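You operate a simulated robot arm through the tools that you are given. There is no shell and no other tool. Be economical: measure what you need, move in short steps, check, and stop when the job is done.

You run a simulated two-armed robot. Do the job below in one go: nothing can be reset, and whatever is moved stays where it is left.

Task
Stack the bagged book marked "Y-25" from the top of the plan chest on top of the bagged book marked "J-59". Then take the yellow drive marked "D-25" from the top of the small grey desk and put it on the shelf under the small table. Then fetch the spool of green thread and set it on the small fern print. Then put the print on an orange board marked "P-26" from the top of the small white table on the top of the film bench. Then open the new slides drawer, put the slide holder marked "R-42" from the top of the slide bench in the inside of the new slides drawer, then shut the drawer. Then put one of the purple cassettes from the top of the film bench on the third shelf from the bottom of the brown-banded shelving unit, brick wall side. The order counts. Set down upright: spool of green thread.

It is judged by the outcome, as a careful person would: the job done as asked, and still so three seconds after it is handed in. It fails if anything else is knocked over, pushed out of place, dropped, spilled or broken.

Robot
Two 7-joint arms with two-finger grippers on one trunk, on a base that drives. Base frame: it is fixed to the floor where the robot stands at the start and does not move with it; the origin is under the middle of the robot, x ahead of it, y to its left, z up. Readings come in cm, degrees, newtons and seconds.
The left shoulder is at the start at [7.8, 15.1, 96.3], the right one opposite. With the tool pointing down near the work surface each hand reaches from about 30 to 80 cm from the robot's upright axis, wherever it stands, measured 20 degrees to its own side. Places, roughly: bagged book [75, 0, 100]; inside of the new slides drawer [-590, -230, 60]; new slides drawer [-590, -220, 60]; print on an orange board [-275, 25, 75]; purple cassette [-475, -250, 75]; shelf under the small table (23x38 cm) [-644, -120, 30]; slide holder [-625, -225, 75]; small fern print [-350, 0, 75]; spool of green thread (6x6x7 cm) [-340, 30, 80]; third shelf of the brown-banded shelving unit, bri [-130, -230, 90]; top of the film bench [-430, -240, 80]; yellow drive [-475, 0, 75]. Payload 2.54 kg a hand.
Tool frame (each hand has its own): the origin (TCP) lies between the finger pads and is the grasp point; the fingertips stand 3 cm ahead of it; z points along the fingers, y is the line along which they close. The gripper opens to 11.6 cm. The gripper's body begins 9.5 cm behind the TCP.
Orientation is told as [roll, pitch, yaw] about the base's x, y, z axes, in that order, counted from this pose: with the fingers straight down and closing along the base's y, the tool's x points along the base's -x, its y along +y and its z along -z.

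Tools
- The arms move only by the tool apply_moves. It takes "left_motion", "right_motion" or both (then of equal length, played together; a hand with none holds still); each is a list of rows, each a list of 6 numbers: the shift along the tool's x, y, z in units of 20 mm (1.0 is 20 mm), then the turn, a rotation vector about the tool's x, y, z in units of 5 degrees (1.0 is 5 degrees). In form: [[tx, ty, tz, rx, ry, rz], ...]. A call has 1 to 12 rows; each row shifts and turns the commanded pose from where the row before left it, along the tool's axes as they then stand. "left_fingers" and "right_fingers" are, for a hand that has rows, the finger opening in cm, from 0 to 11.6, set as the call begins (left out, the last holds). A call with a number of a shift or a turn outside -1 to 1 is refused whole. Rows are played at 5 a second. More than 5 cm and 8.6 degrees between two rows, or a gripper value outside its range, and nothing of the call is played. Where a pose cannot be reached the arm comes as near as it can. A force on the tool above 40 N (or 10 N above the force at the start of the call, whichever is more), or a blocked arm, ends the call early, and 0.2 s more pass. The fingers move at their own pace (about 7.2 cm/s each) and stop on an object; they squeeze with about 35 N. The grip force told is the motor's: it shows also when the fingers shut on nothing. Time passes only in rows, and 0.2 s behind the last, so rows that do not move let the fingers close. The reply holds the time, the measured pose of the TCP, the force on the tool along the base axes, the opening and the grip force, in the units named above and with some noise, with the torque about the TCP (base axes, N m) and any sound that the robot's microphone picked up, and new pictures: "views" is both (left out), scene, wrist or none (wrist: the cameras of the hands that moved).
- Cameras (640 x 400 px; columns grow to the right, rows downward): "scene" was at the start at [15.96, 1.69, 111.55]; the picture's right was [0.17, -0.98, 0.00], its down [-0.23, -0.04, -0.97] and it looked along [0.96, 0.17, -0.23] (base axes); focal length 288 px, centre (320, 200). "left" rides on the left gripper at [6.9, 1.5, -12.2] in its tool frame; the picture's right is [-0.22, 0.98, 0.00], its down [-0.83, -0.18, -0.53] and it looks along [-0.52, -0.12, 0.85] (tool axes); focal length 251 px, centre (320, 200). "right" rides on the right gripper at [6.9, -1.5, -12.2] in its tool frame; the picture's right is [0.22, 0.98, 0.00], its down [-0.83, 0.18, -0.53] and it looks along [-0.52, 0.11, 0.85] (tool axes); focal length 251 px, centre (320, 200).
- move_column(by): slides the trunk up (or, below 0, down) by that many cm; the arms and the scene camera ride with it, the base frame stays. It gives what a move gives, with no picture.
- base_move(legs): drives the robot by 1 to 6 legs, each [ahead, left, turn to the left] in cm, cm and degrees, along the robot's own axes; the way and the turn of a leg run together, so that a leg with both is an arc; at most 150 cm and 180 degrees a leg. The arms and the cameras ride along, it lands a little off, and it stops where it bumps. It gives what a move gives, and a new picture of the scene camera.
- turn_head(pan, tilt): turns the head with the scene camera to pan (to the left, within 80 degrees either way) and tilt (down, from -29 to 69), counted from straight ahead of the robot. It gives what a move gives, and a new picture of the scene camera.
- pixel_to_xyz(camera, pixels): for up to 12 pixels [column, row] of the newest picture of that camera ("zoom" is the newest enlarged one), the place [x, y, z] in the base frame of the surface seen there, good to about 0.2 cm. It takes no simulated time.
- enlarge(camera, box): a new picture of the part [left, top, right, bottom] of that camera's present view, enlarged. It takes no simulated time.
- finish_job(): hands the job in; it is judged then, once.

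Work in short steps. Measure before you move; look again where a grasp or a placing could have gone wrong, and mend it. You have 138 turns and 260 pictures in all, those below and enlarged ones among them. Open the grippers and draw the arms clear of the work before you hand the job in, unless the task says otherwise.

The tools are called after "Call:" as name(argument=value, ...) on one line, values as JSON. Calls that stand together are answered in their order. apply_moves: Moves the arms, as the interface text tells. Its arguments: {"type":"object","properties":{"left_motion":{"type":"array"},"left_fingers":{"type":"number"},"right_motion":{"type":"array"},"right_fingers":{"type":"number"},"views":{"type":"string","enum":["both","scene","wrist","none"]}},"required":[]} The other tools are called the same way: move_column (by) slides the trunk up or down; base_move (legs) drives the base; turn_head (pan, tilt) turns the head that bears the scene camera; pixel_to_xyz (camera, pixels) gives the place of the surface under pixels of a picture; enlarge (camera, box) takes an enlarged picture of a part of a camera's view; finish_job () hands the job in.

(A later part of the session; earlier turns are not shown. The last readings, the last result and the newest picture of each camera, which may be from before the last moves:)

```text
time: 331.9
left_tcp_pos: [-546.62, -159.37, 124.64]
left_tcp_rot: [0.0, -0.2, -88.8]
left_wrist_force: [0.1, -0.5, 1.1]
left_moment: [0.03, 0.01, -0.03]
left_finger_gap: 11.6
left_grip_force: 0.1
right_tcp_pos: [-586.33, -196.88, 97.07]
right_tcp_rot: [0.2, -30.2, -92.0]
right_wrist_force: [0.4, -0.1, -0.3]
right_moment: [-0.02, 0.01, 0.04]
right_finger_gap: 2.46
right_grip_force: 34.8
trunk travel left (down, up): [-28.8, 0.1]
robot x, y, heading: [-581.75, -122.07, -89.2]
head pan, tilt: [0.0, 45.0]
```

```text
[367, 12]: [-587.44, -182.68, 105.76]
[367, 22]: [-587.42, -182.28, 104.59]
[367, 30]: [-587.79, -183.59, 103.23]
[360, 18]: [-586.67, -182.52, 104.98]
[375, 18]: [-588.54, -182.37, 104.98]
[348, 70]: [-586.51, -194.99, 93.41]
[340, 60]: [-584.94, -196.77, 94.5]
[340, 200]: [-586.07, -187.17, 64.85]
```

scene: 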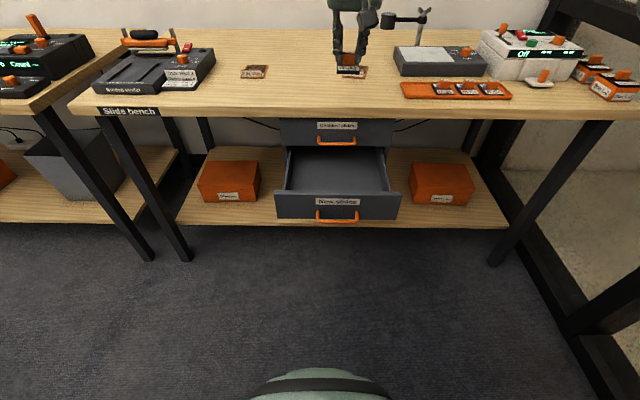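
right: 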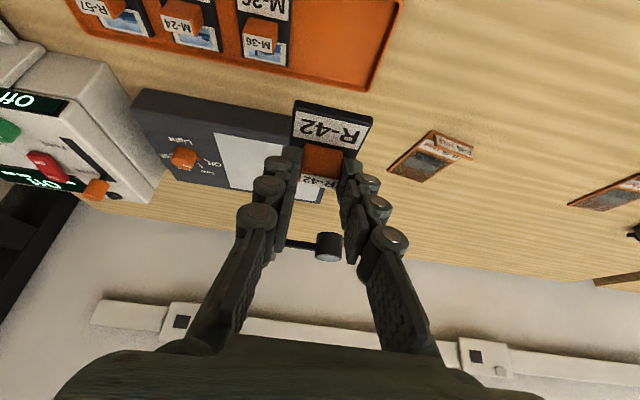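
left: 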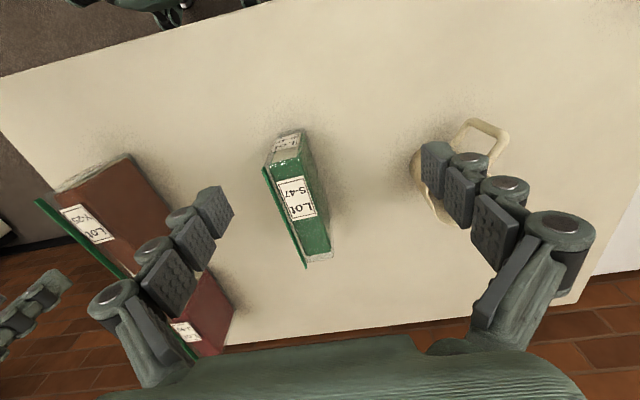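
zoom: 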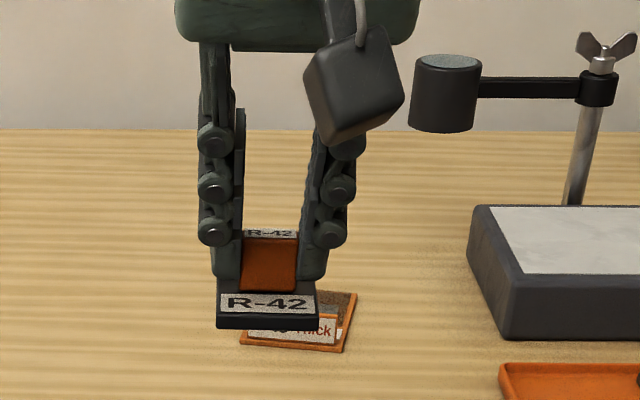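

Clearance over the drawer front will be ~2 cm. I lower with the trunk 28 cm, then look.

Call:
move_column(by=-28)

Call:
turn_head(pan=0, tilt=35)

```text
time: 334.7
left_tcp_pos: [-546.75, -159.56, 96.53]
left_tcp_rot: [-0.1, -0.2, -88.9]
left_wrist_force: [-0.1, 0.4, -0.1]
left_moment: [0.01, -0.02, -0.02]
left_finger_gap: 11.6
left_grip_force: 0.0
right_tcp_pos: [-586.39, -196.83, 69.07]
right_tcp_rot: [0.2, -30.0, -92.0]
right_wrist_force: [0.0, -0.7, -0.2]
right_moment: [-0.02, -0.01, 0.01]
right_finger_gap: 2.45
right_grip_force: 34.9
trunk travel left (down, up): [-0.8, 28.1]
robot x, y, heading: [-582.23, -121.24, -89.0]
head pan, tilt: [0.0, 45.0]
```

```text
time: 335.4
left_tcp_pos: [-546.62, -159.43, 96.61]
left_tcp_rot: [0.0, -0.2, -89.0]
left_wrist_force: [0.2, 0.9, -0.8]
left_moment: [0.01, 0.03, 0.01]
left_finger_gap: 11.61
left_grip_force: 0.1
right_tcp_pos: [-586.33, -196.83, 69.15]
right_tcp_rot: [0.2, -30.0, -92.0]
right_wrist_force: [-0.1, 1.0, -0.2]
right_moment: [0.02, 0.0, 0.0]
right_finger_gap: 2.45
right_grip_force: 35.4
trunk travel left (down, up): [-0.8, 28.1]
robot x, y, heading: [-582.1, -121.73, -88.8]
head pan, tilt: [0.0, 35.0]
```

scene: 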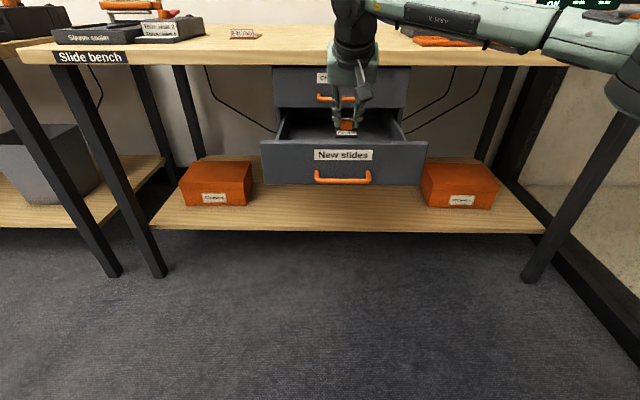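

Good. I lower 5.3 cm, then feel for the drawer floor.

Call:
apply_moves(right_motion=[[0.5, 0, 0.866, 0, 0, 0], [0.5, 0, 0.866, 0, 0, 0], [0.25, 0, 0.433, 0, 0, 0], [0.1, 0, 0.173, 0, 0, 0], [0.05, 0, 0.087, 0, 0, 0], [0.05, 0, 0.087, 0, 0, 0], [0.05, 0, 0.087, 0, 0, 0], [0.05, 0, 0.087, 0, 0, 0], [0, 0, 0, 0, 0, 0]], views="wrist")

```text
time: 337.4
left_tcp_pos: [-546.71, -159.41, 96.58]
left_tcp_rot: [-0.1, -0.2, -89.0]
left_wrist_force: [0.1, 0.3, -0.1]
left_moment: [0.0, -0.03, 0.0]
left_finger_gap: 11.58
left_grip_force: 0.1
right_tcp_pos: [-586.21, -196.94, 63.16]
right_tcp_rot: [0.2, -30.2, -92.0]
right_wrist_force: [-1.0, -0.6, 8.4]
right_moment: [0.11, 0.13, 0.02]
right_finger_gap: 2.47
right_grip_force: 34.9
trunk travel left (down, up): [-0.8, 28.1]
robot x, y, heading: [-581.96, -121.78, -89.2]
head pan, tilt: [0.0, 35.0]
```

right: 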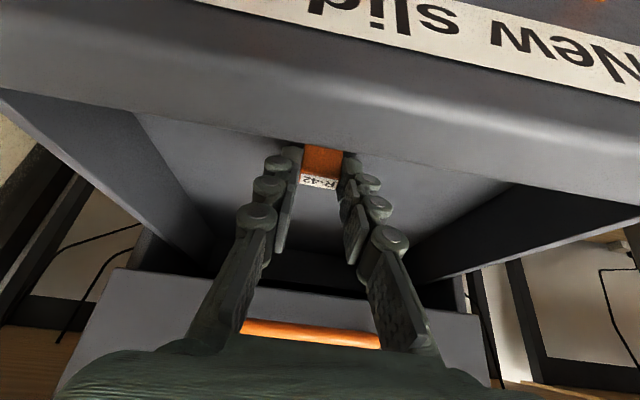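

Contact at the expected height. I release and withdraw up along the tool axis.

Call:
apply_moves(right_motion=[[0, 0, 0, 0, 0, 0], [0, 0, 0, 0, 0, 0], [0, 0, -0.5, 0, 0, 0], [0, 0, -1, 0, 0, 0], [0, 0, -1, 0, 0, 0], [0, 0, -1, 0, 0, 0], [0, 0, -1, 0, 0, 0], [0, 0, -1, 0, 0, 0], [0, 0, -1, 0, 0, 0], [0, 0, -1, 0, 0, 0]], right_fingers=5, views="wrist")

```text
time: 339.6
left_tcp_pos: [-546.65, -159.44, 96.75]
left_tcp_rot: [-0.1, -0.2, -88.9]
left_wrist_force: [-0.3, 0.0, 0.3]
left_moment: [0.05, -0.02, 0.0]
left_finger_gap: 11.59
left_grip_force: 0.0
right_tcp_pos: [-586.18, -189.32, 75.95]
right_tcp_rot: [0.2, -30.0, -91.9]
right_wrist_force: [0.2, 0.3, -0.3]
right_moment: [-0.04, 0.0, 0.03]
right_finger_gap: 5.0
right_grip_force: 0.3
trunk travel left (down, up): [-0.8, 28.1]
robot x, y, heading: [-582.03, -121.65, -88.9]
head pan, tilt: [0.0, 35.0]
```

right: 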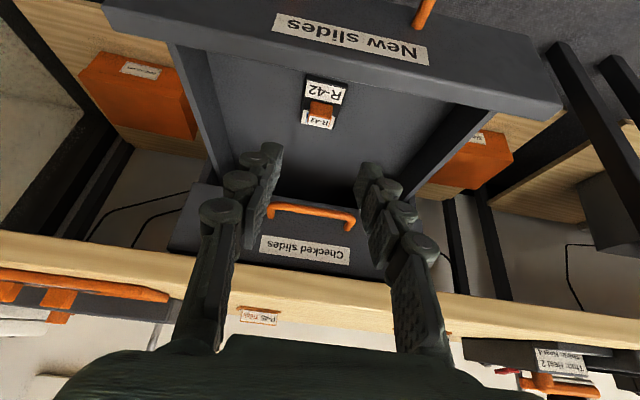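

R-42 lies in the drawer. Now I back up, lower closed fingers to the handle's height.

Call:
base_move(legs=[[-20, 0, 0]])

Call:
apply_moves(right_motion=[[0.577, 0, 1, 0, 0, 0], [0.577, 0.1, 1, 0, 0, 0], [0.577, 0.1, 1, 0, 0, 0], [0.577, 0.1, 1, 0, 0, 0], [0.577, 0, 1, 0, 0, 0], [0.45, 0, 0.78, 0, 0, 0]], right_fingers=0, views="scene")

```text
time: 341.2
left_tcp_pos: [-546.99, -139.54, 96.61]
left_tcp_rot: [0.0, -0.2, -88.9]
left_wrist_force: [-0.4, 0.3, 0.2]
left_moment: [0.01, 0.01, -0.02]
left_finger_gap: 11.61
left_grip_force: 0.0
right_tcp_pos: [-586.36, -169.51, 75.73]
right_tcp_rot: [0.2, -30.0, -91.9]
right_wrist_force: [0.3, 0.6, 0.0]
right_moment: [0.01, -0.01, -0.01]
right_finger_gap: 5.0
right_grip_force: 0.1
trunk travel left (down, up): [-0.8, 28.1]
robot x, y, heading: [-582.48, -101.74, -88.7]
head pan, tilt: [0.0, 35.0]
```

scene: 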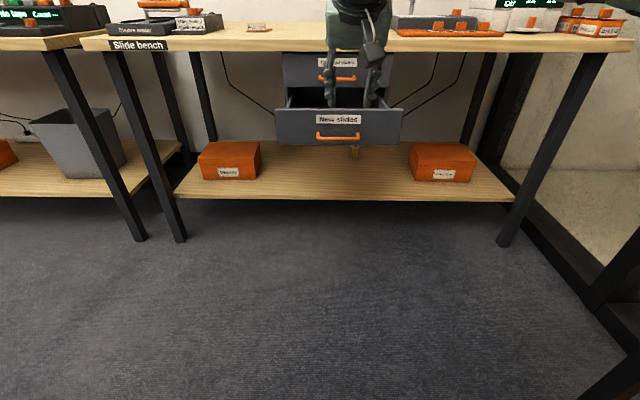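

```text
time: 342.6
left_tcp_pos: [-546.95, -139.61, 96.69]
left_tcp_rot: [0.0, -0.2, -88.9]
left_wrist_force: [0.3, -0.1, 0.0]
left_moment: [-0.01, 0.01, -0.03]
left_finger_gap: 11.59
left_grip_force: 0.1
right_tcp_pos: [-585.62, -169.65, 62.41]
right_tcp_rot: [0.3, -30.0, -91.9]
right_wrist_force: [-0.3, 0.0, 0.5]
right_moment: [0.0, -0.04, -0.01]
right_finger_gap: 0.02
right_grip_force: 28.4
trunk travel left (down, up): [-0.8, 28.1]
robot x, y, heading: [-582.57, -102.37, -88.9]
head pan, tilt: [0.0, 35.0]
```

scene: 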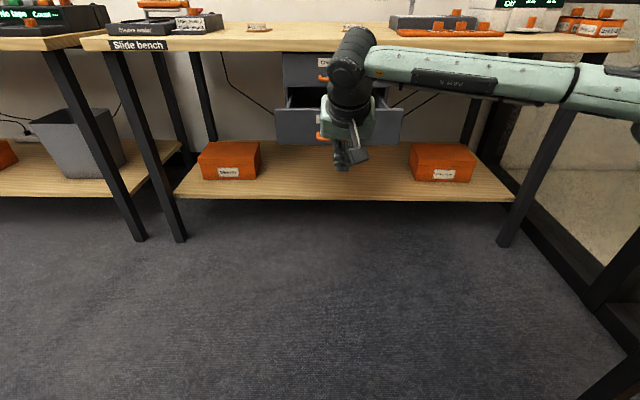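

I drive forward 31 cm, pushing the bar to close the drawer.

Call:
base_move(legs=[[15, 0, 0], [15.5, 0, 0]])

```text
time: 345.0
left_tcp_pos: [-546.48, -170.16, 96.6]
left_tcp_rot: [0.1, -0.2, -88.8]
left_wrist_force: [0.1, -0.5, 0.2]
left_moment: [-0.02, 0.0, 0.04]
left_finger_gap: 11.62
left_grip_force: 0.1
right_tcp_pos: [-585.15, -200.15, 62.36]
right_tcp_rot: [0.2, -30.2, -92.0]
right_wrist_force: [0.1, -0.5, 0.2]
right_moment: [0.03, 0.01, -0.01]
right_finger_gap: 0.0
right_grip_force: 27.9
trunk travel left (down, up): [-0.8, 28.1]
robot x, y, heading: [-581.77, -132.23, -89.0]
head pan, tilt: [0.0, 35.0]
```

scene: 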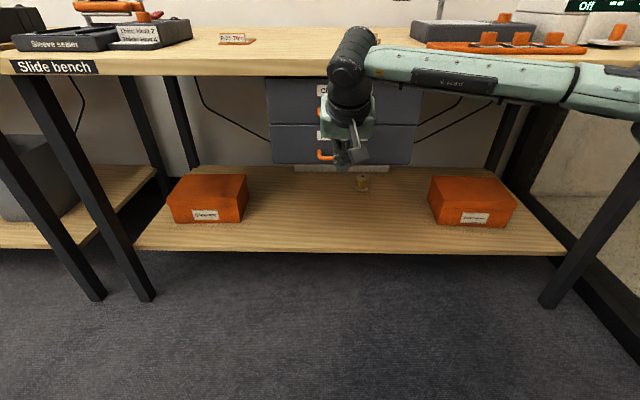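

Nearly closed; I push the rest with the arm until it resists, then measure.

Call:
apply_moves(right_motion=[[-0.3, 0, 0.17, 0, 0, 0], [-0.3, 0, 0.17, 0, 0, 0], [-0.2, 0, 0.115, 0, 0, 0], [-0.15, 0, 0.087, 0, 0, 0], [-0.15, 0, 0.087, 0, 0, 0], [0, 0, 0, 0, 0, 0]], views="scene")

Call:
pixel_to_xyz(camera="scene", pixels=[[290, 145], [295, 105], [390, 145], [390, 105], [322, 155], [280, 150], [405, 152], [320, 92]])

```text
time: 345.9
left_tcp_pos: [-546.36, -170.06, 96.58]
left_tcp_rot: [0.0, -0.1, -88.9]
left_wrist_force: [0.1, 0.3, -0.8]
left_moment: [-0.02, 0.02, -0.03]
left_finger_gap: 11.6
left_grip_force: 0.0
right_tcp_pos: [-585.01, -201.39, 61.99]
right_tcp_rot: [0.0, -29.1, -91.6]
right_wrist_force: [0.0, 0.8, -0.6]
right_moment: [0.02, -0.03, 0.02]
right_finger_gap: 0.0
right_grip_force: 28.5
trunk travel left (down, up): [-0.8, 28.1]
robot x, y, heading: [-581.7, -132.23, -88.8]
head pan, tilt: [0.0, 35.0]
stopped in row 4 (right hand): the force on the tool passed its limit at 44 N (the readings are from after the stop); the commanded pose is now the measured one
```

scene: 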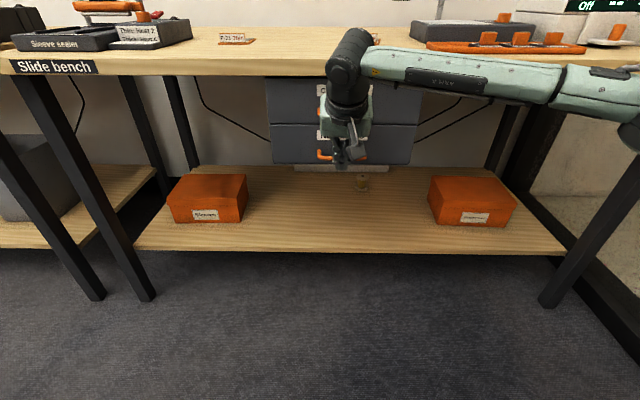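

```text
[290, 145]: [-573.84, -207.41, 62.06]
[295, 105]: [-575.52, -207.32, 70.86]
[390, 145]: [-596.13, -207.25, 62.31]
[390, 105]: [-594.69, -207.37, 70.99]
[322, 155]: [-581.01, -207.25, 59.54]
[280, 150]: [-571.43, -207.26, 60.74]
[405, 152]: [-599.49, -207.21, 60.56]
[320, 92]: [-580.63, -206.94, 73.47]
```

The drawer is shut flush (face y −207.3). Now I back off, raise the trunk, lean the hand to −55°, and drive to the film bench.

Call:
base_move(legs=[[-45, 0, 0]])

Call:
move_column(by=22)

Call:
apply_moves(right_motion=[[-0.5, 0, -0.5, 0, -1, 0], [-0.5, 0, -0.5, 0, -1, 0], [-0.5, 0, -0.5, 0, -1, 0], [-0.5, 0, -0.5, 0, -1, 0], [-0.5, 0, -0.5, 0, -1, 0], [-0.5, 0, -0.5, 0, -0.2, 0], [-0.5, 0, -0.5, 0, 0, 0]], right_fingers=10.5, views="none")

Call:
base_move(legs=[[0, 76, 0], [0, 77, -1]])

```text
time: 348.6
left_tcp_pos: [-547.33, -125.16, 96.67]
left_tcp_rot: [-0.1, -0.3, -88.7]
left_wrist_force: [0.8, 0.2, -0.2]
left_moment: [-0.05, -0.04, 0.01]
left_finger_gap: 11.61
left_grip_force: 0.1
right_tcp_pos: [-585.84, -156.57, 61.98]
right_tcp_rot: [0.0, -29.1, -91.5]
right_wrist_force: [-0.4, 1.4, 0.1]
right_moment: [0.0, -0.01, 0.0]
right_finger_gap: 0.01
right_grip_force: 28.8
trunk travel left (down, up): [-0.8, 28.1]
robot x, y, heading: [-582.81, -87.61, -88.7]
head pan, tilt: [0.0, 35.0]
```

scene: 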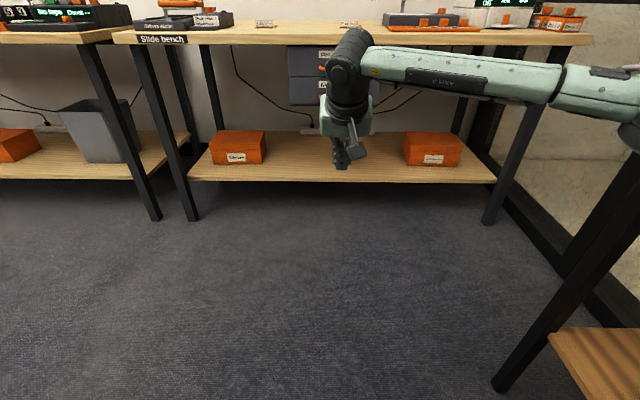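

```text
time: 350.9
left_tcp_pos: [-547.34, -125.09, 118.63]
left_tcp_rot: [0.0, -0.3, -88.7]
left_wrist_force: [-0.6, 0.2, -0.2]
left_moment: [0.03, 0.0, -0.03]
left_finger_gap: 11.59
left_grip_force: 0.0
right_tcp_pos: [-585.77, -156.41, 83.92]
right_tcp_rot: [0.0, -29.1, -91.3]
right_wrist_force: [0.4, -0.3, 0.1]
right_moment: [0.0, 0.03, 0.01]
right_finger_gap: 0.01
right_grip_force: 28.7
trunk travel left (down, up): [-22.8, 6.1]
robot x, y, heading: [-583.04, -87.6, -88.8]
head pan, tilt: [0.0, 35.0]
```

```text
time: 352.5
left_tcp_pos: [-547.2, -125.18, 118.56]
left_tcp_rot: [-0.1, -0.2, -88.8]
left_wrist_force: [-0.6, 0.5, 0.1]
left_moment: [0.0, -0.04, -0.02]
left_finger_gap: 11.59
left_grip_force: 0.1
right_tcp_pos: [-585.71, -156.68, 93.71]
right_tcp_rot: [-0.1, -55.1, -91.3]
right_wrist_force: [0.3, 0.2, 0.1]
right_moment: [0.0, 0.02, 0.02]
right_finger_gap: 10.49
right_grip_force: 0.0
trunk travel left (down, up): [-22.8, 6.1]
robot x, y, heading: [-582.7, -87.76, -89.0]
head pan, tilt: [0.0, 35.0]
```

```text
time: 367.7
left_tcp_pos: [-395.03, -123.91, 118.5]
left_tcp_rot: [0.0, -0.2, -90.2]
left_wrist_force: [0.0, 0.1, -0.4]
left_moment: [0.02, 0.02, -0.04]
left_finger_gap: 11.59
left_grip_force: 0.1
right_tcp_pos: [-434.3, -154.62, 93.68]
right_tcp_rot: [0.1, -55.1, -92.8]
right_wrist_force: [0.1, 0.8, 0.2]
right_moment: [-0.02, 0.01, -0.03]
right_finger_gap: 10.53
right_grip_force: 0.0
trunk travel left (down, up): [-22.8, 6.1]
robot x, y, heading: [-429.25, -85.63, -90.1]
head pan, tilt: [0.0, 35.0]
```

scene: 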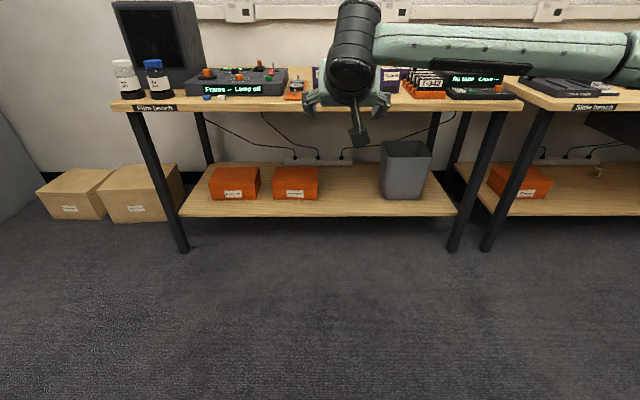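

I raise the trunk 6 cm, drive ahead 48 cm, and look with the wrist camera.

Call:
move_column(by=6)

Call:
base_move(legs=[[48, 0, 0]])

Call:
apply_moves(right_motion=[[0, 0, 0, 0, 0, 0]], views="wrist")

```text
time: 368.7
left_tcp_pos: [-394.96, -123.9, 124.53]
left_tcp_rot: [-0.1, -0.2, -90.2]
left_wrist_force: [-0.3, 0.0, -0.4]
left_moment: [0.01, 0.0, -0.01]
left_finger_gap: 11.6
left_grip_force: 0.0
right_tcp_pos: [-434.44, -154.51, 99.71]
right_tcp_rot: [-0.1, -55.2, -92.8]
right_wrist_force: [-0.5, -0.5, -0.9]
right_moment: [0.02, 0.03, 0.06]
right_finger_gap: 10.49
right_grip_force: 0.2
trunk travel left (down, up): [-28.8, 0.1]
robot x, y, heading: [-429.39, -85.39, -90.3]
head pan, tilt: [0.0, 35.0]
```

```text
time: 371.6
left_tcp_pos: [-395.39, -172.17, 124.59]
left_tcp_rot: [0.1, -0.2, -90.2]
left_wrist_force: [0.5, -1.7, -0.2]
left_moment: [0.02, -0.01, 0.01]
left_finger_gap: 11.59
left_grip_force: 0.1
right_tcp_pos: [-434.75, -202.92, 99.71]
right_tcp_rot: [0.0, -55.1, -92.9]
right_wrist_force: [-0.4, -0.6, 0.0]
right_moment: [0.0, -0.01, -0.01]
right_finger_gap: 10.5
right_grip_force: 0.1
trunk travel left (down, up): [-28.8, 0.1]
robot x, y, heading: [-429.59, -133.72, -90.3]
head pan, tilt: [0.0, 35.0]
```

scene: 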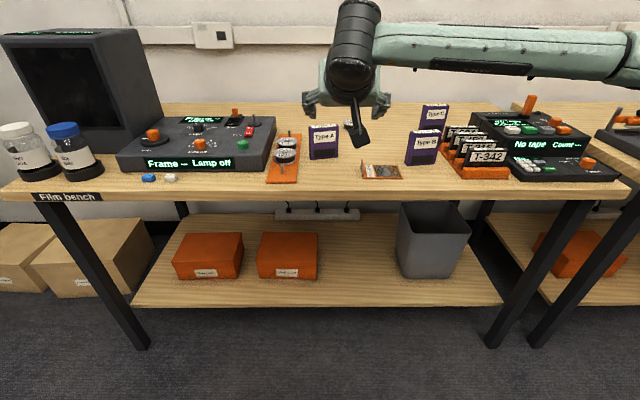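

```text
time: 372.0
left_tcp_pos: [-395.31, -172.17, 124.57]
left_tcp_rot: [0.0, -0.3, -90.1]
left_wrist_force: [0.3, 0.0, -0.1]
left_moment: [-0.02, 0.03, 0.02]
left_finger_gap: 11.59
left_grip_force: 0.2
right_tcp_pos: [-434.71, -202.91, 99.71]
right_tcp_rot: [0.0, -55.2, -92.9]
right_wrist_force: [-0.7, 0.6, -0.7]
right_moment: [0.0, -0.02, 0.0]
right_finger_gap: 10.5
right_grip_force: 0.0
trunk travel left (down, up): [-28.8, 0.1]
robot x, y, heading: [-429.89, -133.46, -90.3]
head pan, tilt: [0.0, 35.0]
```

right: 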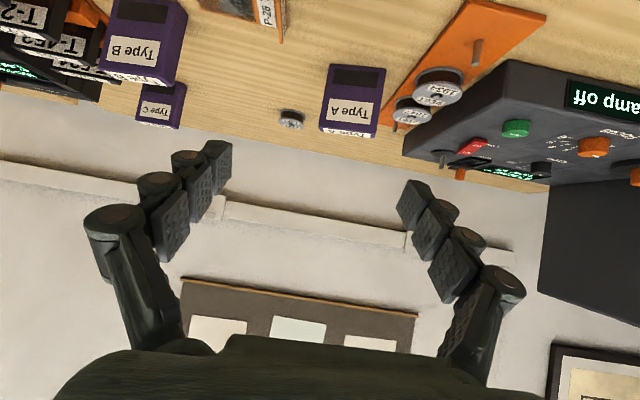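

I measure Type A and its neighbour, the orange spool holder, precisely.

Call:
enlarge(camera="scene", box=[260, 100, 410, 190])

Call:
pixel_to_xyz(camera="zoom", pixels=[[210, 150], [210, 215], [318, 150], [318, 205], [265, 118], [265, 110], [150, 220], [170, 180], [130, 170], [120, 110], [425, 270], [130, 190]])

Call:
pixel_to_xyz(camera="right", pixels=[[322, 128], [372, 135], [348, 130], [330, 68], [384, 72], [388, 115]])

```text
4.27 times, centred on (335, 145) of scene
```

zoom: 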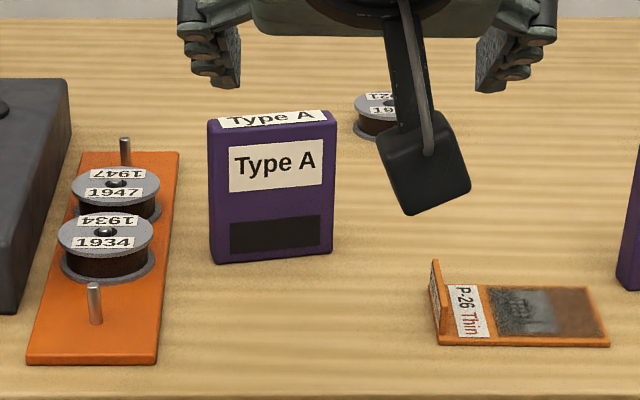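

```text
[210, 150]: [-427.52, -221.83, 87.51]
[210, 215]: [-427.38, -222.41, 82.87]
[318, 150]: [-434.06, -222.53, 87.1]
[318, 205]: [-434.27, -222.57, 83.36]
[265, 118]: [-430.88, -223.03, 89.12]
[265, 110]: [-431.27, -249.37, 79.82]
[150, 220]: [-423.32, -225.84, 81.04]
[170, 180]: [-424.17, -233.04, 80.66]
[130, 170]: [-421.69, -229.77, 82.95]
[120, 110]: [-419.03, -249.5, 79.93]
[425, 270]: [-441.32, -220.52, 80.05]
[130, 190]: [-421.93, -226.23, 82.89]
```

```text
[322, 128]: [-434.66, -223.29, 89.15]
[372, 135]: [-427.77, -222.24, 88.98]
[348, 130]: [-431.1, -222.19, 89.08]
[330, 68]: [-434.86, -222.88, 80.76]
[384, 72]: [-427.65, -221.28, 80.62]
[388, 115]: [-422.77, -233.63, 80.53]
```

Type A: centre ≈(−431.3,−223.1), 7.8 wide, yawed ~7°. I drive 15 cm closer, turn the hand +10°, and bring it above the cassette.

Call:
base_move(legs=[[15, 0, 0]])

Call:
apply_moves(right_motion=[[0, 0, 0, -0.82, 0, -0.574], [0, 0, 0, -0.82, 0, -0.574], [-0.526, 0.475, 0.751, 0, 0, 0], [-0.526, 0.475, 0.751, 0, 0, 0], [-0.526, 0.475, 0.751, 0, 0, 0], [0, 0, 0, 0, 0, 0]], right_fingers=10.2, views="both")

```text
time: 373.3
left_tcp_pos: [-395.34, -186.99, 124.64]
left_tcp_rot: [0.0, -0.2, -90.2]
left_wrist_force: [-1.1, -0.4, -0.4]
left_moment: [0.05, 0.01, 0.02]
left_finger_gap: 11.61
left_grip_force: 0.0
right_tcp_pos: [-434.66, -217.76, 99.61]
right_tcp_rot: [0.0, -55.1, -92.8]
right_wrist_force: [0.3, -0.7, 0.0]
right_moment: [-0.03, -0.05, -0.01]
right_finger_gap: 10.5
right_grip_force: 0.1
trunk travel left (down, up): [-28.8, 0.1]
robot x, y, heading: [-430.02, -148.32, -90.4]
head pan, tilt: [0.0, 35.0]
```

scene: 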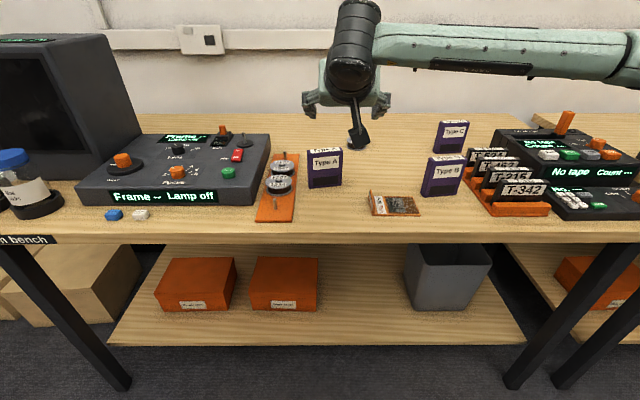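

```text
time: 374.7
left_tcp_pos: [-395.41, -186.9, 124.64]
left_tcp_rot: [0.0, -0.2, -90.3]
left_wrist_force: [0.0, -0.3, 0.6]
left_moment: [-0.03, -0.01, 0.0]
left_finger_gap: 11.62
left_grip_force: 0.1
right_tcp_pos: [-431.16, -222.85, 99.83]
right_tcp_rot: [-0.2, -55.1, -82.9]
right_wrist_force: [0.6, -0.1, 0.1]
right_moment: [0.01, -0.01, 0.01]
right_finger_gap: 10.21
right_grip_force: 0.2
trunk travel left (down, up): [-28.8, 0.1]
robot x, y, heading: [-429.72, -148.7, -90.5]
head pan, tilt: [0.0, 35.0]
```

scene: 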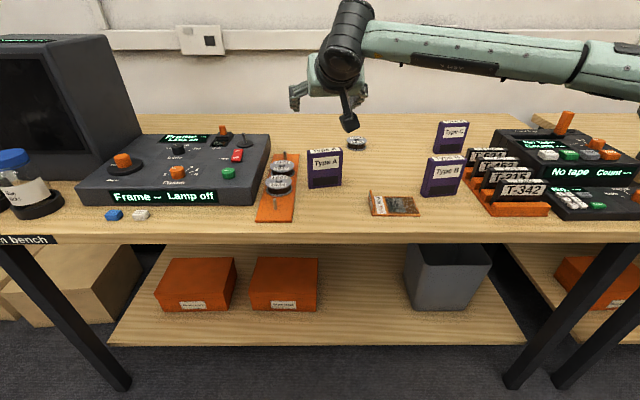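
right: 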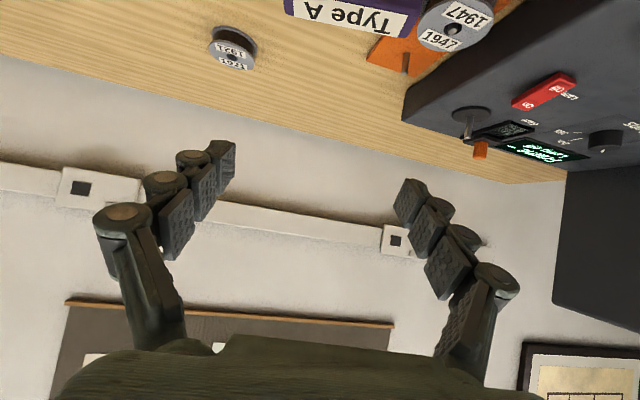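

I check the cassette's top edge orientation in this view before descending.

Call:
pixel_to_xyz(camera="right", pixels=[[290, 8], [398, 30], [345, 20], [300, 14], [395, 35], [432, 35], [375, 60]])

Call:
pixel_to_xyz(camera="scene", pixels=[[309, 155], [340, 153], [309, 180], [340, 178], [325, 151]])

```text
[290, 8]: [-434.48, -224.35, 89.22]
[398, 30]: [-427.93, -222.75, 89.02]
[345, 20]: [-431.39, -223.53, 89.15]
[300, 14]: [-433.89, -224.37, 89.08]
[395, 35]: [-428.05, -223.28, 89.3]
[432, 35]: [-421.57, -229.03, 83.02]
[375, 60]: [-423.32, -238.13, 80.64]
```

```text
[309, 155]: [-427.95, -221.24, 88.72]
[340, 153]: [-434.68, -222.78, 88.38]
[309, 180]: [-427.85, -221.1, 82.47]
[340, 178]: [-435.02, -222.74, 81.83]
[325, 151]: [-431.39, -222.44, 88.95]
```

Cassette yaw is ~13°, centre (−431.2,−222.9). I turn 6° more and descend to z 86, then close.

Call:
apply_moves(right_motion=[[0, 0, 0, -0.98, 0, -0.69], [0.983, 0, 0.689, 0, 0, 0], [0.983, 0, 0.689, 0, 0, 0], [0.983, 0, 0.689, 0, 0, 0], [0.983, 0, 0.689, 0, 0, 0], [0.983, 0, 0.689, 0, 0, 0], [0.74, 0, 0.52, 0, 0, 0], [0, 0, 0, 0, 0, 0]], views="both")

```text
time: 376.5
left_tcp_pos: [-395.32, -187.02, 124.61]
left_tcp_rot: [0.1, -0.1, -90.1]
left_wrist_force: [-0.7, -0.8, -0.4]
left_moment: [-0.01, -0.01, 0.0]
left_finger_gap: 11.59
left_grip_force: 0.2
right_tcp_pos: [-430.96, -222.85, 85.77]
right_tcp_rot: [-0.1, -55.2, -76.8]
right_wrist_force: [0.1, -1.5, -0.4]
right_moment: [-0.02, -0.02, 0.02]
right_finger_gap: 10.21
right_grip_force: 0.0
trunk travel left (down, up): [-28.8, 0.1]
robot x, y, heading: [-429.81, -148.33, -90.4]
head pan, tilt: [0.0, 35.0]
```

scene: 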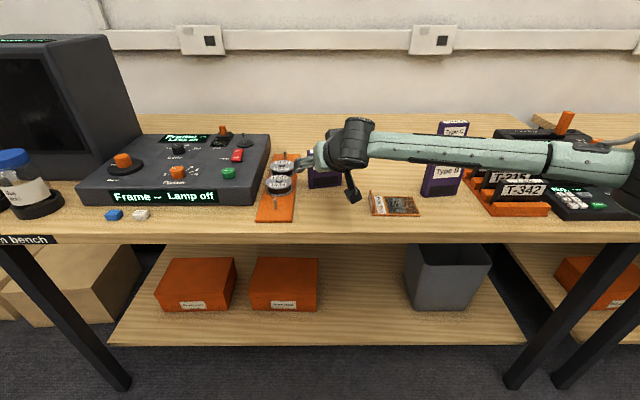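
right: 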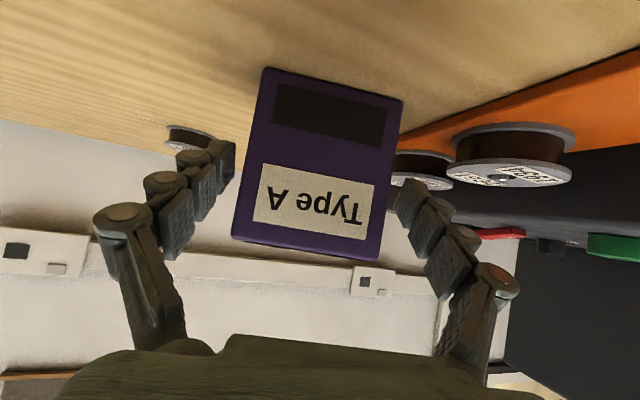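

The fingers straddle Type A cleanly. Close.

Call:
apply_moves(right_motion=[[0, 0, 0, 0, 0, 0], [0, 0, 0, 0, 0, 0], [0, 0, 0, 0, 0, 0], [0, 0, 0, 0, 0, 0]], right_fingers=5, views="wrist")

Call:
apply_moves(right_motion=[[-0.2, 0, -0.14, 0, 0, 0], [-0.819, 0, -0.574, 0, 0, 0], [-0.819, 0, -0.574, 0, 0, 0], [-0.819, 0, -0.574, 0, 0, 0], [-0.819, 0, -0.574, 0, 0, 0], [-0.819, 0, -0.574, 0, 0, 0], [-0.819, 0, -0.574, 0, 0, 0]], views="wrist")

```text
time: 377.5
left_tcp_pos: [-395.31, -186.94, 124.68]
left_tcp_rot: [0.1, -0.3, -90.2]
left_wrist_force: [0.0, 0.1, 0.3]
left_moment: [-0.02, 0.03, 0.01]
left_finger_gap: 11.61
left_grip_force: 0.1
right_tcp_pos: [-431.13, -222.77, 85.89]
right_tcp_rot: [-0.1, -55.2, -76.8]
right_wrist_force: [-1.5, -0.5, 1.6]
right_moment: [0.02, 0.12, 0.01]
right_finger_gap: 7.94
right_grip_force: 35.2
trunk travel left (down, up): [-28.8, 0.1]
robot x, y, heading: [-429.6, -148.48, -90.3]
head pan, tilt: [0.0, 35.0]
```

right: 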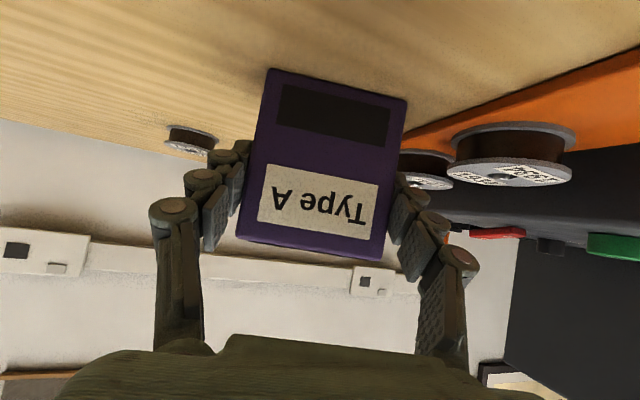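

```text
time: 379.1
left_tcp_pos: [-395.29, -186.91, 124.63]
left_tcp_rot: [0.0, -0.2, -90.1]
left_wrist_force: [-0.2, 0.0, 0.1]
left_moment: [-0.02, -0.01, -0.02]
left_finger_gap: 11.59
left_grip_force: 0.1
right_tcp_pos: [-431.05, -222.83, 98.37]
right_tcp_rot: [-0.1, -55.1, -76.7]
right_wrist_force: [-0.1, -0.1, -2.1]
right_moment: [-0.01, 0.02, 0.0]
right_finger_gap: 7.92
right_grip_force: 35.0
trunk travel left (down, up): [-28.8, 0.1]
robot x, y, heading: [-429.88, -148.76, -90.4]
head pan, tilt: [0.0, 35.0]
```

right: 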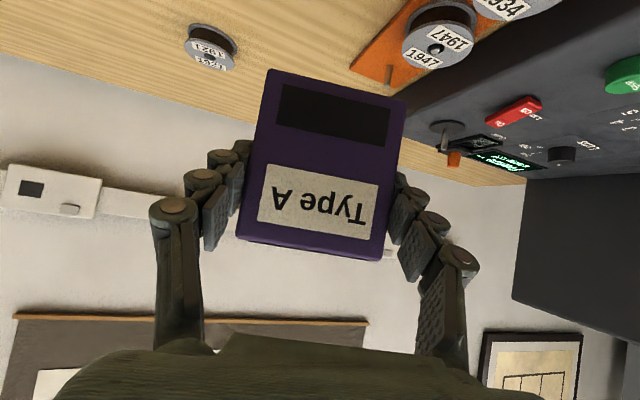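

Type A is held. I back away and head toward the shelving units to look.

Call:
base_move(legs=[[-80, 0, 0], [0, 120, 0], [0, 120, 0]])

Call:
turn_head(pan=20, tilt=20)

```text
time: 406.2
left_tcp_pos: [-154.61, -109.33, 124.55]
left_tcp_rot: [0.1, -0.3, -90.4]
left_wrist_force: [1.1, -0.5, 0.1]
left_moment: [0.0, 0.02, -0.01]
left_finger_gap: 11.64
left_grip_force: 0.2
right_tcp_pos: [-190.47, -145.06, 98.35]
right_tcp_rot: [-0.1, -55.1, -76.9]
right_wrist_force: [1.0, -1.0, -1.3]
right_moment: [-0.01, 0.02, 0.03]
right_finger_gap: 7.9
right_grip_force: 35.0
trunk travel left (down, up): [-28.8, 0.1]
robot x, y, heading: [-189.41, -70.35, -90.5]
head pan, tilt: [0.0, 35.0]
```

scene: 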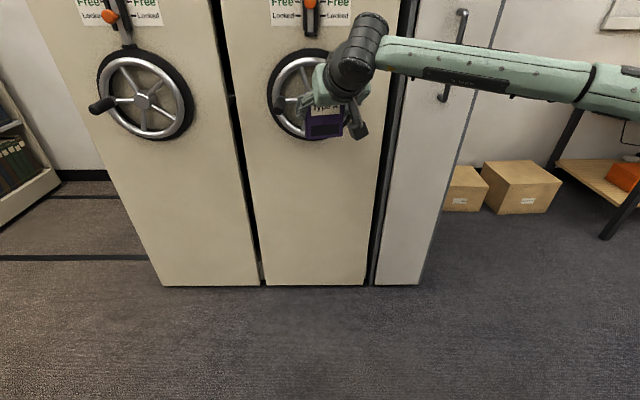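

```text
time: 407.1
left_tcp_pos: [-154.6, -109.47, 124.52]
left_tcp_rot: [0.1, -0.2, -90.4]
left_wrist_force: [-0.2, 0.2, 1.4]
left_moment: [0.01, -0.01, 0.02]
left_finger_gap: 11.58
left_grip_force: 0.1
right_tcp_pos: [-190.41, -145.22, 98.39]
right_tcp_rot: [-0.1, -55.0, -76.9]
right_wrist_force: [-0.1, 0.6, -0.6]
right_moment: [0.0, 0.01, -0.01]
right_finger_gap: 7.89
right_grip_force: 35.0
trunk travel left (down, up): [-28.8, 0.1]
robot x, y, heading: [-188.74, -70.76, -90.5]
head pan, tilt: [20.0, 20.0]
```

scene: 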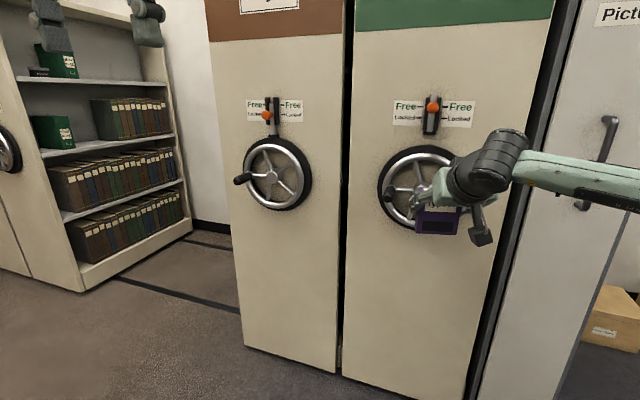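

These are mobile units: the brown-banded one's brick-wall (+x) side faces an open aisle at the left. I measure the geometry.

Call:
pixel_to_xyz(camera="scene", pixels=[[240, 340], [335, 360], [225, 200], [85, 285], [190, 225], [20, 270], [345, 200], [180, 100], [275, 175], [125, 275], [200, 240], [270, 100]])

Call:
turn_head(pan=60, tilt=25)

```text
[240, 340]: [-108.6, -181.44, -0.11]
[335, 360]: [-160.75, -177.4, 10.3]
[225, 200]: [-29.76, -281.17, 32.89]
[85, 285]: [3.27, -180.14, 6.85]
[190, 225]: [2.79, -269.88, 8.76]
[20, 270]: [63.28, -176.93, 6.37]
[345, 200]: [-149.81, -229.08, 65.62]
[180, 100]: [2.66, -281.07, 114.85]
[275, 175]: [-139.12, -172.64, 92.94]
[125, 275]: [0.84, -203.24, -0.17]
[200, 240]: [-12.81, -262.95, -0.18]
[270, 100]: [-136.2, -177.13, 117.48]
```

```text
time: 408.1
left_tcp_pos: [-154.54, -109.4, 124.58]
left_tcp_rot: [0.1, -0.2, -90.4]
left_wrist_force: [-0.2, -0.3, -0.3]
left_moment: [0.02, 0.0, 0.03]
left_finger_gap: 11.63
left_grip_force: 0.1
right_tcp_pos: [-190.42, -145.23, 98.33]
right_tcp_rot: [0.0, -55.1, -76.9]
right_wrist_force: [-0.3, -0.1, -1.5]
right_moment: [0.01, -0.04, 0.01]
right_finger_gap: 7.93
right_grip_force: 34.8
trunk travel left (down, up): [-28.8, 0.1]
robot x, y, heading: [-188.91, -70.79, -90.7]
head pan, tilt: [60.0, 25.0]
```

scene: 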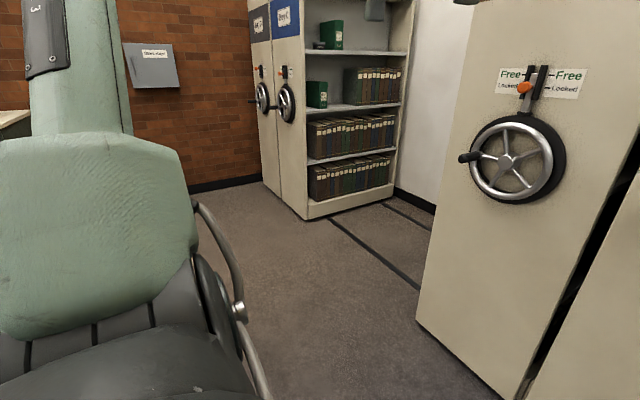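

The aisle is 111 cm wide (x −108..3). I square and retract the hand, then drive to the aisle mouth and turn to face −x.

Call:
apply_moves(right_motion=[[0.574, 0, -0.819, 0.765, 0, 0.536], [0.574, 0, -0.819, 0.765, 0, 0.536], [0.574, 0, -0.819, 0.765, 0, 0.536], [0.574, 0, -0.819, 0, 0, 0], [0.574, 0, -0.819, 0, 0, 0], [0.574, 0, -0.819, 0, 0, 0], [0.574, 0, -0.819, 0, 0, 0], [0.574, 0, -0.819, 0, 0, 0]], views="none")

Call:
base_move(legs=[[0, 75, 0], [0, 75, 0], [0, 0, -89.5]])

Call:
turn_head(pan=50, tilt=20)

```text
time: 409.9
left_tcp_pos: [-154.55, -109.47, 124.64]
left_tcp_rot: [0.0, -0.2, -90.4]
left_wrist_force: [-0.4, -1.1, -0.2]
left_moment: [0.02, 0.0, -0.02]
left_finger_gap: 11.6
left_grip_force: 0.1
right_tcp_pos: [-191.13, -129.17, 98.3]
right_tcp_rot: [0.0, -55.1, -91.0]
right_wrist_force: [0.3, 0.4, -1.7]
right_moment: [0.01, 0.0, 0.01]
right_finger_gap: 7.91
right_grip_force: 34.8
trunk travel left (down, up): [-28.8, 0.1]
robot x, y, heading: [-188.92, -70.72, -90.3]
head pan, tilt: [60.0, 25.0]
```

```text
time: 428.6
left_tcp_pos: [-77.49, -106.22, 124.69]
left_tcp_rot: [0.0, -0.2, -179.3]
left_wrist_force: [-0.6, 0.2, 0.3]
left_moment: [0.0, -0.02, 0.01]
left_finger_gap: 11.6
left_grip_force: 0.0
right_tcp_pos: [-97.88, -70.12, 98.32]
right_tcp_rot: [-0.1, -55.1, 180.0]
right_wrist_force: [-0.4, 1.0, -1.6]
right_moment: [-0.01, -0.03, 0.01]
right_finger_gap: 7.9
right_grip_force: 34.7
trunk travel left (down, up): [-28.8, 0.1]
robot x, y, heading: [-39.55, -71.73, -179.6]
head pan, tilt: [60.0, 25.0]
```

scene: 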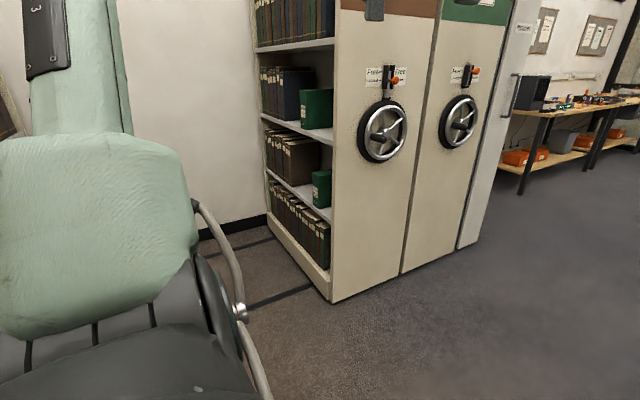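

```text
time: 429.3
left_tcp_pos: [-77.41, -106.2, 124.68]
left_tcp_rot: [0.0, -0.2, -179.4]
left_wrist_force: [-0.8, 0.9, -0.4]
left_moment: [0.01, 0.02, -0.01]
left_finger_gap: 11.6
left_grip_force: 0.1
right_tcp_pos: [-97.96, -70.06, 98.37]
right_tcp_rot: [-0.1, -55.0, 179.9]
right_wrist_force: [-0.1, 0.2, -1.2]
right_moment: [-0.04, 0.01, 0.02]
right_finger_gap: 7.91
right_grip_force: 34.9
trunk travel left (down, up): [-28.8, 0.1]
robot x, y, heading: [-39.6, -71.08, -179.5]
head pan, tilt: [50.0, 20.0]
```

scene: 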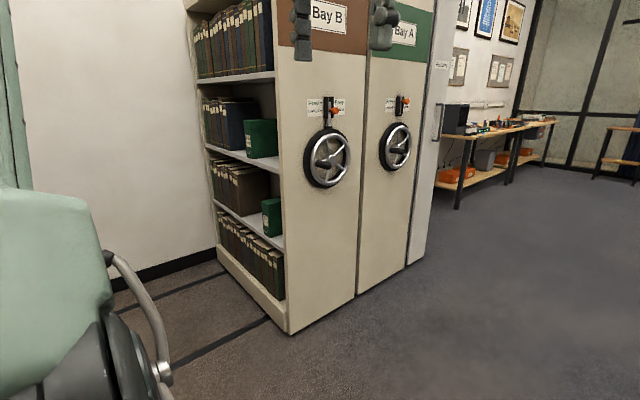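

Bay B's shelves are visible; I zoom and measure the shelf levels and free spaces.

Call:
enlarge(camera="scene", box=[190, 60, 300, 330])

Call:
pixel_to_xyz(camera="scene", pixels=[[275, 170], [215, 152], [240, 158], [275, 240], [225, 205], [280, 308], [262, 80], [262, 155], [247, 140], [230, 115], [278, 75], [222, 250]])

```text
1.48 times, centred on (245, 195) of scene
```

zoom: 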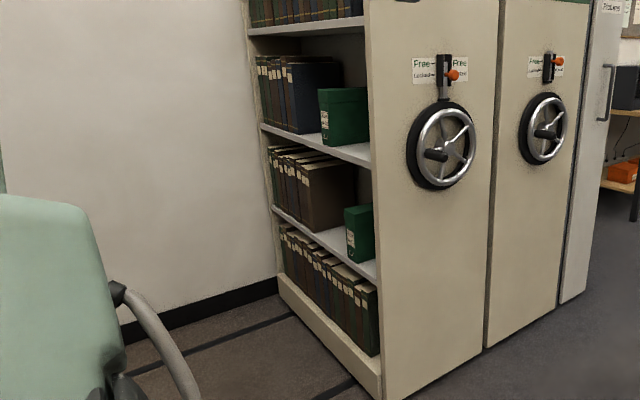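

```text
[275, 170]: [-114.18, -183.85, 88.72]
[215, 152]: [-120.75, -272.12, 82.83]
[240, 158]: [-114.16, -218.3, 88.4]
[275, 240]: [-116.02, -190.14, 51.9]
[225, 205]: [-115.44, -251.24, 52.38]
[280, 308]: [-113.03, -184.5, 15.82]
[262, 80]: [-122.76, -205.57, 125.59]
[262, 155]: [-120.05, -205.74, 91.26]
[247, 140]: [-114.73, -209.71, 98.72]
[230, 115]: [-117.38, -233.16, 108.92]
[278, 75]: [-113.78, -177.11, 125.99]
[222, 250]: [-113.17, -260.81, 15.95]
```

Shelves at z 16, 52, 89, 126: the third is z≈89. I strafe into the aisle and look at it frontally.

Call:
base_move(legs=[[0, 65, -0.5], [0, 68, 0]])

Call:
turn_head(pan=5, tilt=20)

```text
time: 442.6
left_tcp_pos: [-77.19, -238.47, 124.63]
left_tcp_rot: [0.0, -0.2, -179.7]
left_wrist_force: [-0.3, -0.1, 0.5]
left_moment: [-0.02, 0.0, 0.03]
left_finger_gap: 11.58
left_grip_force: 0.0
right_tcp_pos: [-97.42, -202.18, 98.33]
right_tcp_rot: [-0.1, -55.0, 179.7]
right_wrist_force: [-0.3, 0.1, -1.1]
right_moment: [0.0, -0.01, -0.04]
right_finger_gap: 7.92
right_grip_force: 34.6
trunk travel left (down, up): [-28.8, 0.1]
robot x, y, heading: [-38.73, -203.61, -179.8]
head pan, tilt: [50.0, 20.0]
```

scene: 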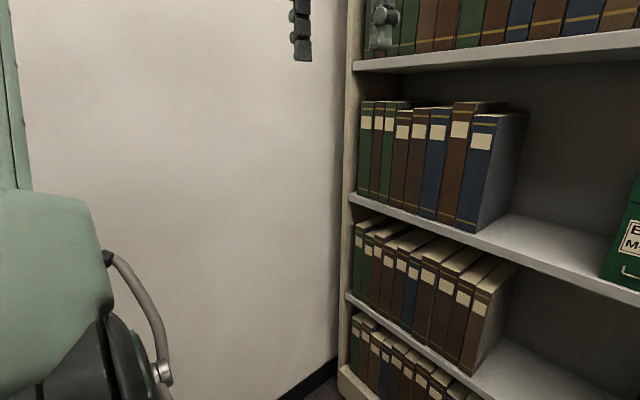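

```text
time: 443.7
left_tcp_pos: [-77.19, -238.58, 124.6]
left_tcp_rot: [0.0, -0.3, -179.7]
left_wrist_force: [-0.1, 0.5, -0.5]
left_moment: [-0.02, 0.0, 0.02]
left_finger_gap: 11.6
left_grip_force: 0.1
right_tcp_pos: [-97.46, -202.22, 98.35]
right_tcp_rot: [-0.2, -55.1, 179.6]
right_wrist_force: [-0.6, 0.5, -1.2]
right_moment: [-0.02, -0.01, -0.02]
right_finger_gap: 7.91
right_grip_force: 34.6
trunk travel left (down, up): [-28.8, 0.1]
robot x, y, heading: [-38.83, -203.71, -179.8]
head pan, tilt: [5.0, 20.0]
```

scene: 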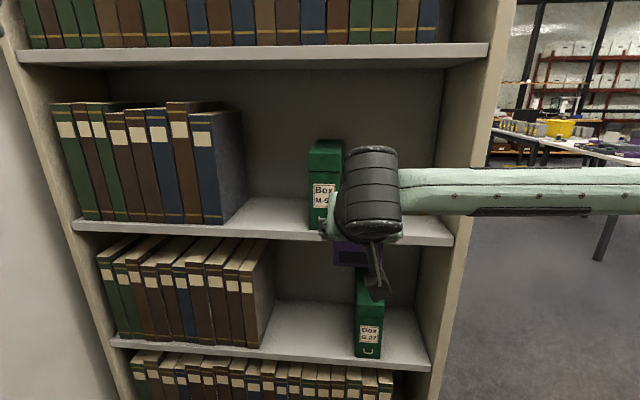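

There is free room between the books (ending ~px 235) and the green box (px 310). I measure it.

Call:
pixel_to_xyz(camera="scene", pixels=[[222, 220], [242, 200], [265, 225], [290, 228], [310, 225], [312, 160], [270, 195], [275, 180], [260, 70], [330, 60], [420, 225], [430, 240]])

```text
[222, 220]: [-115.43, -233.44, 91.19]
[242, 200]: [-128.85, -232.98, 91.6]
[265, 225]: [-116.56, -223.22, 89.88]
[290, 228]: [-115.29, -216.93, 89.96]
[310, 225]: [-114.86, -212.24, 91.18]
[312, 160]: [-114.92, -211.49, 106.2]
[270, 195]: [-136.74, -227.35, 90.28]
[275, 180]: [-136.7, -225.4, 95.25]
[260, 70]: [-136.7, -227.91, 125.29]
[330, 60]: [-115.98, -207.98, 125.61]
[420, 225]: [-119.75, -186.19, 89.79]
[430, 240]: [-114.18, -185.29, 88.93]
```

Free gap: y −233..−212.5, shelf top 89.9. I measure the forearm to check clearance from the unit's end post when going in.

Call:
pixel_to_xyz(camera="scene", pixels=[[370, 190], [420, 190], [480, 185], [560, 180], [630, 185], [480, 212], [370, 150], [375, 280]])

Call:
base_move(legs=[[0, 20.5, 0]])

```text
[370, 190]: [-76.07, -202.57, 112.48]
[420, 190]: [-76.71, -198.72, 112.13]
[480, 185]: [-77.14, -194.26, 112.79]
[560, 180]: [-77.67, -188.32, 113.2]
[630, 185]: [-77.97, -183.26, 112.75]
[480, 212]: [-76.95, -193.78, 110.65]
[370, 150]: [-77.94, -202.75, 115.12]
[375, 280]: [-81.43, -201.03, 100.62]
```

```text
time: 446.3
left_tcp_pos: [-77.04, -259.26, 124.74]
left_tcp_rot: [0.0, -0.2, -179.7]
left_wrist_force: [0.7, 0.5, -0.6]
left_moment: [-0.05, -0.05, 0.01]
left_finger_gap: 11.57
left_grip_force: 0.1
right_tcp_pos: [-97.29, -223.0, 98.4]
right_tcp_rot: [-0.1, -55.0, 179.8]
right_wrist_force: [0.6, 0.2, -1.3]
right_moment: [0.01, 0.01, -0.01]
right_finger_gap: 7.93
right_grip_force: 35.2
trunk travel left (down, up): [-28.8, 0.1]
robot x, y, heading: [-38.94, -224.48, -179.5]
head pan, tilt: [5.0, 20.0]
```

scene: 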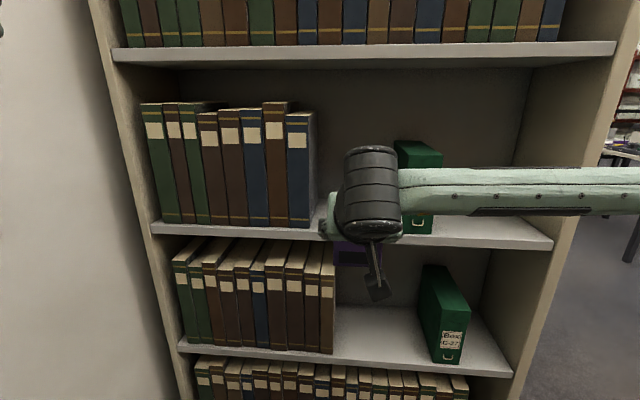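

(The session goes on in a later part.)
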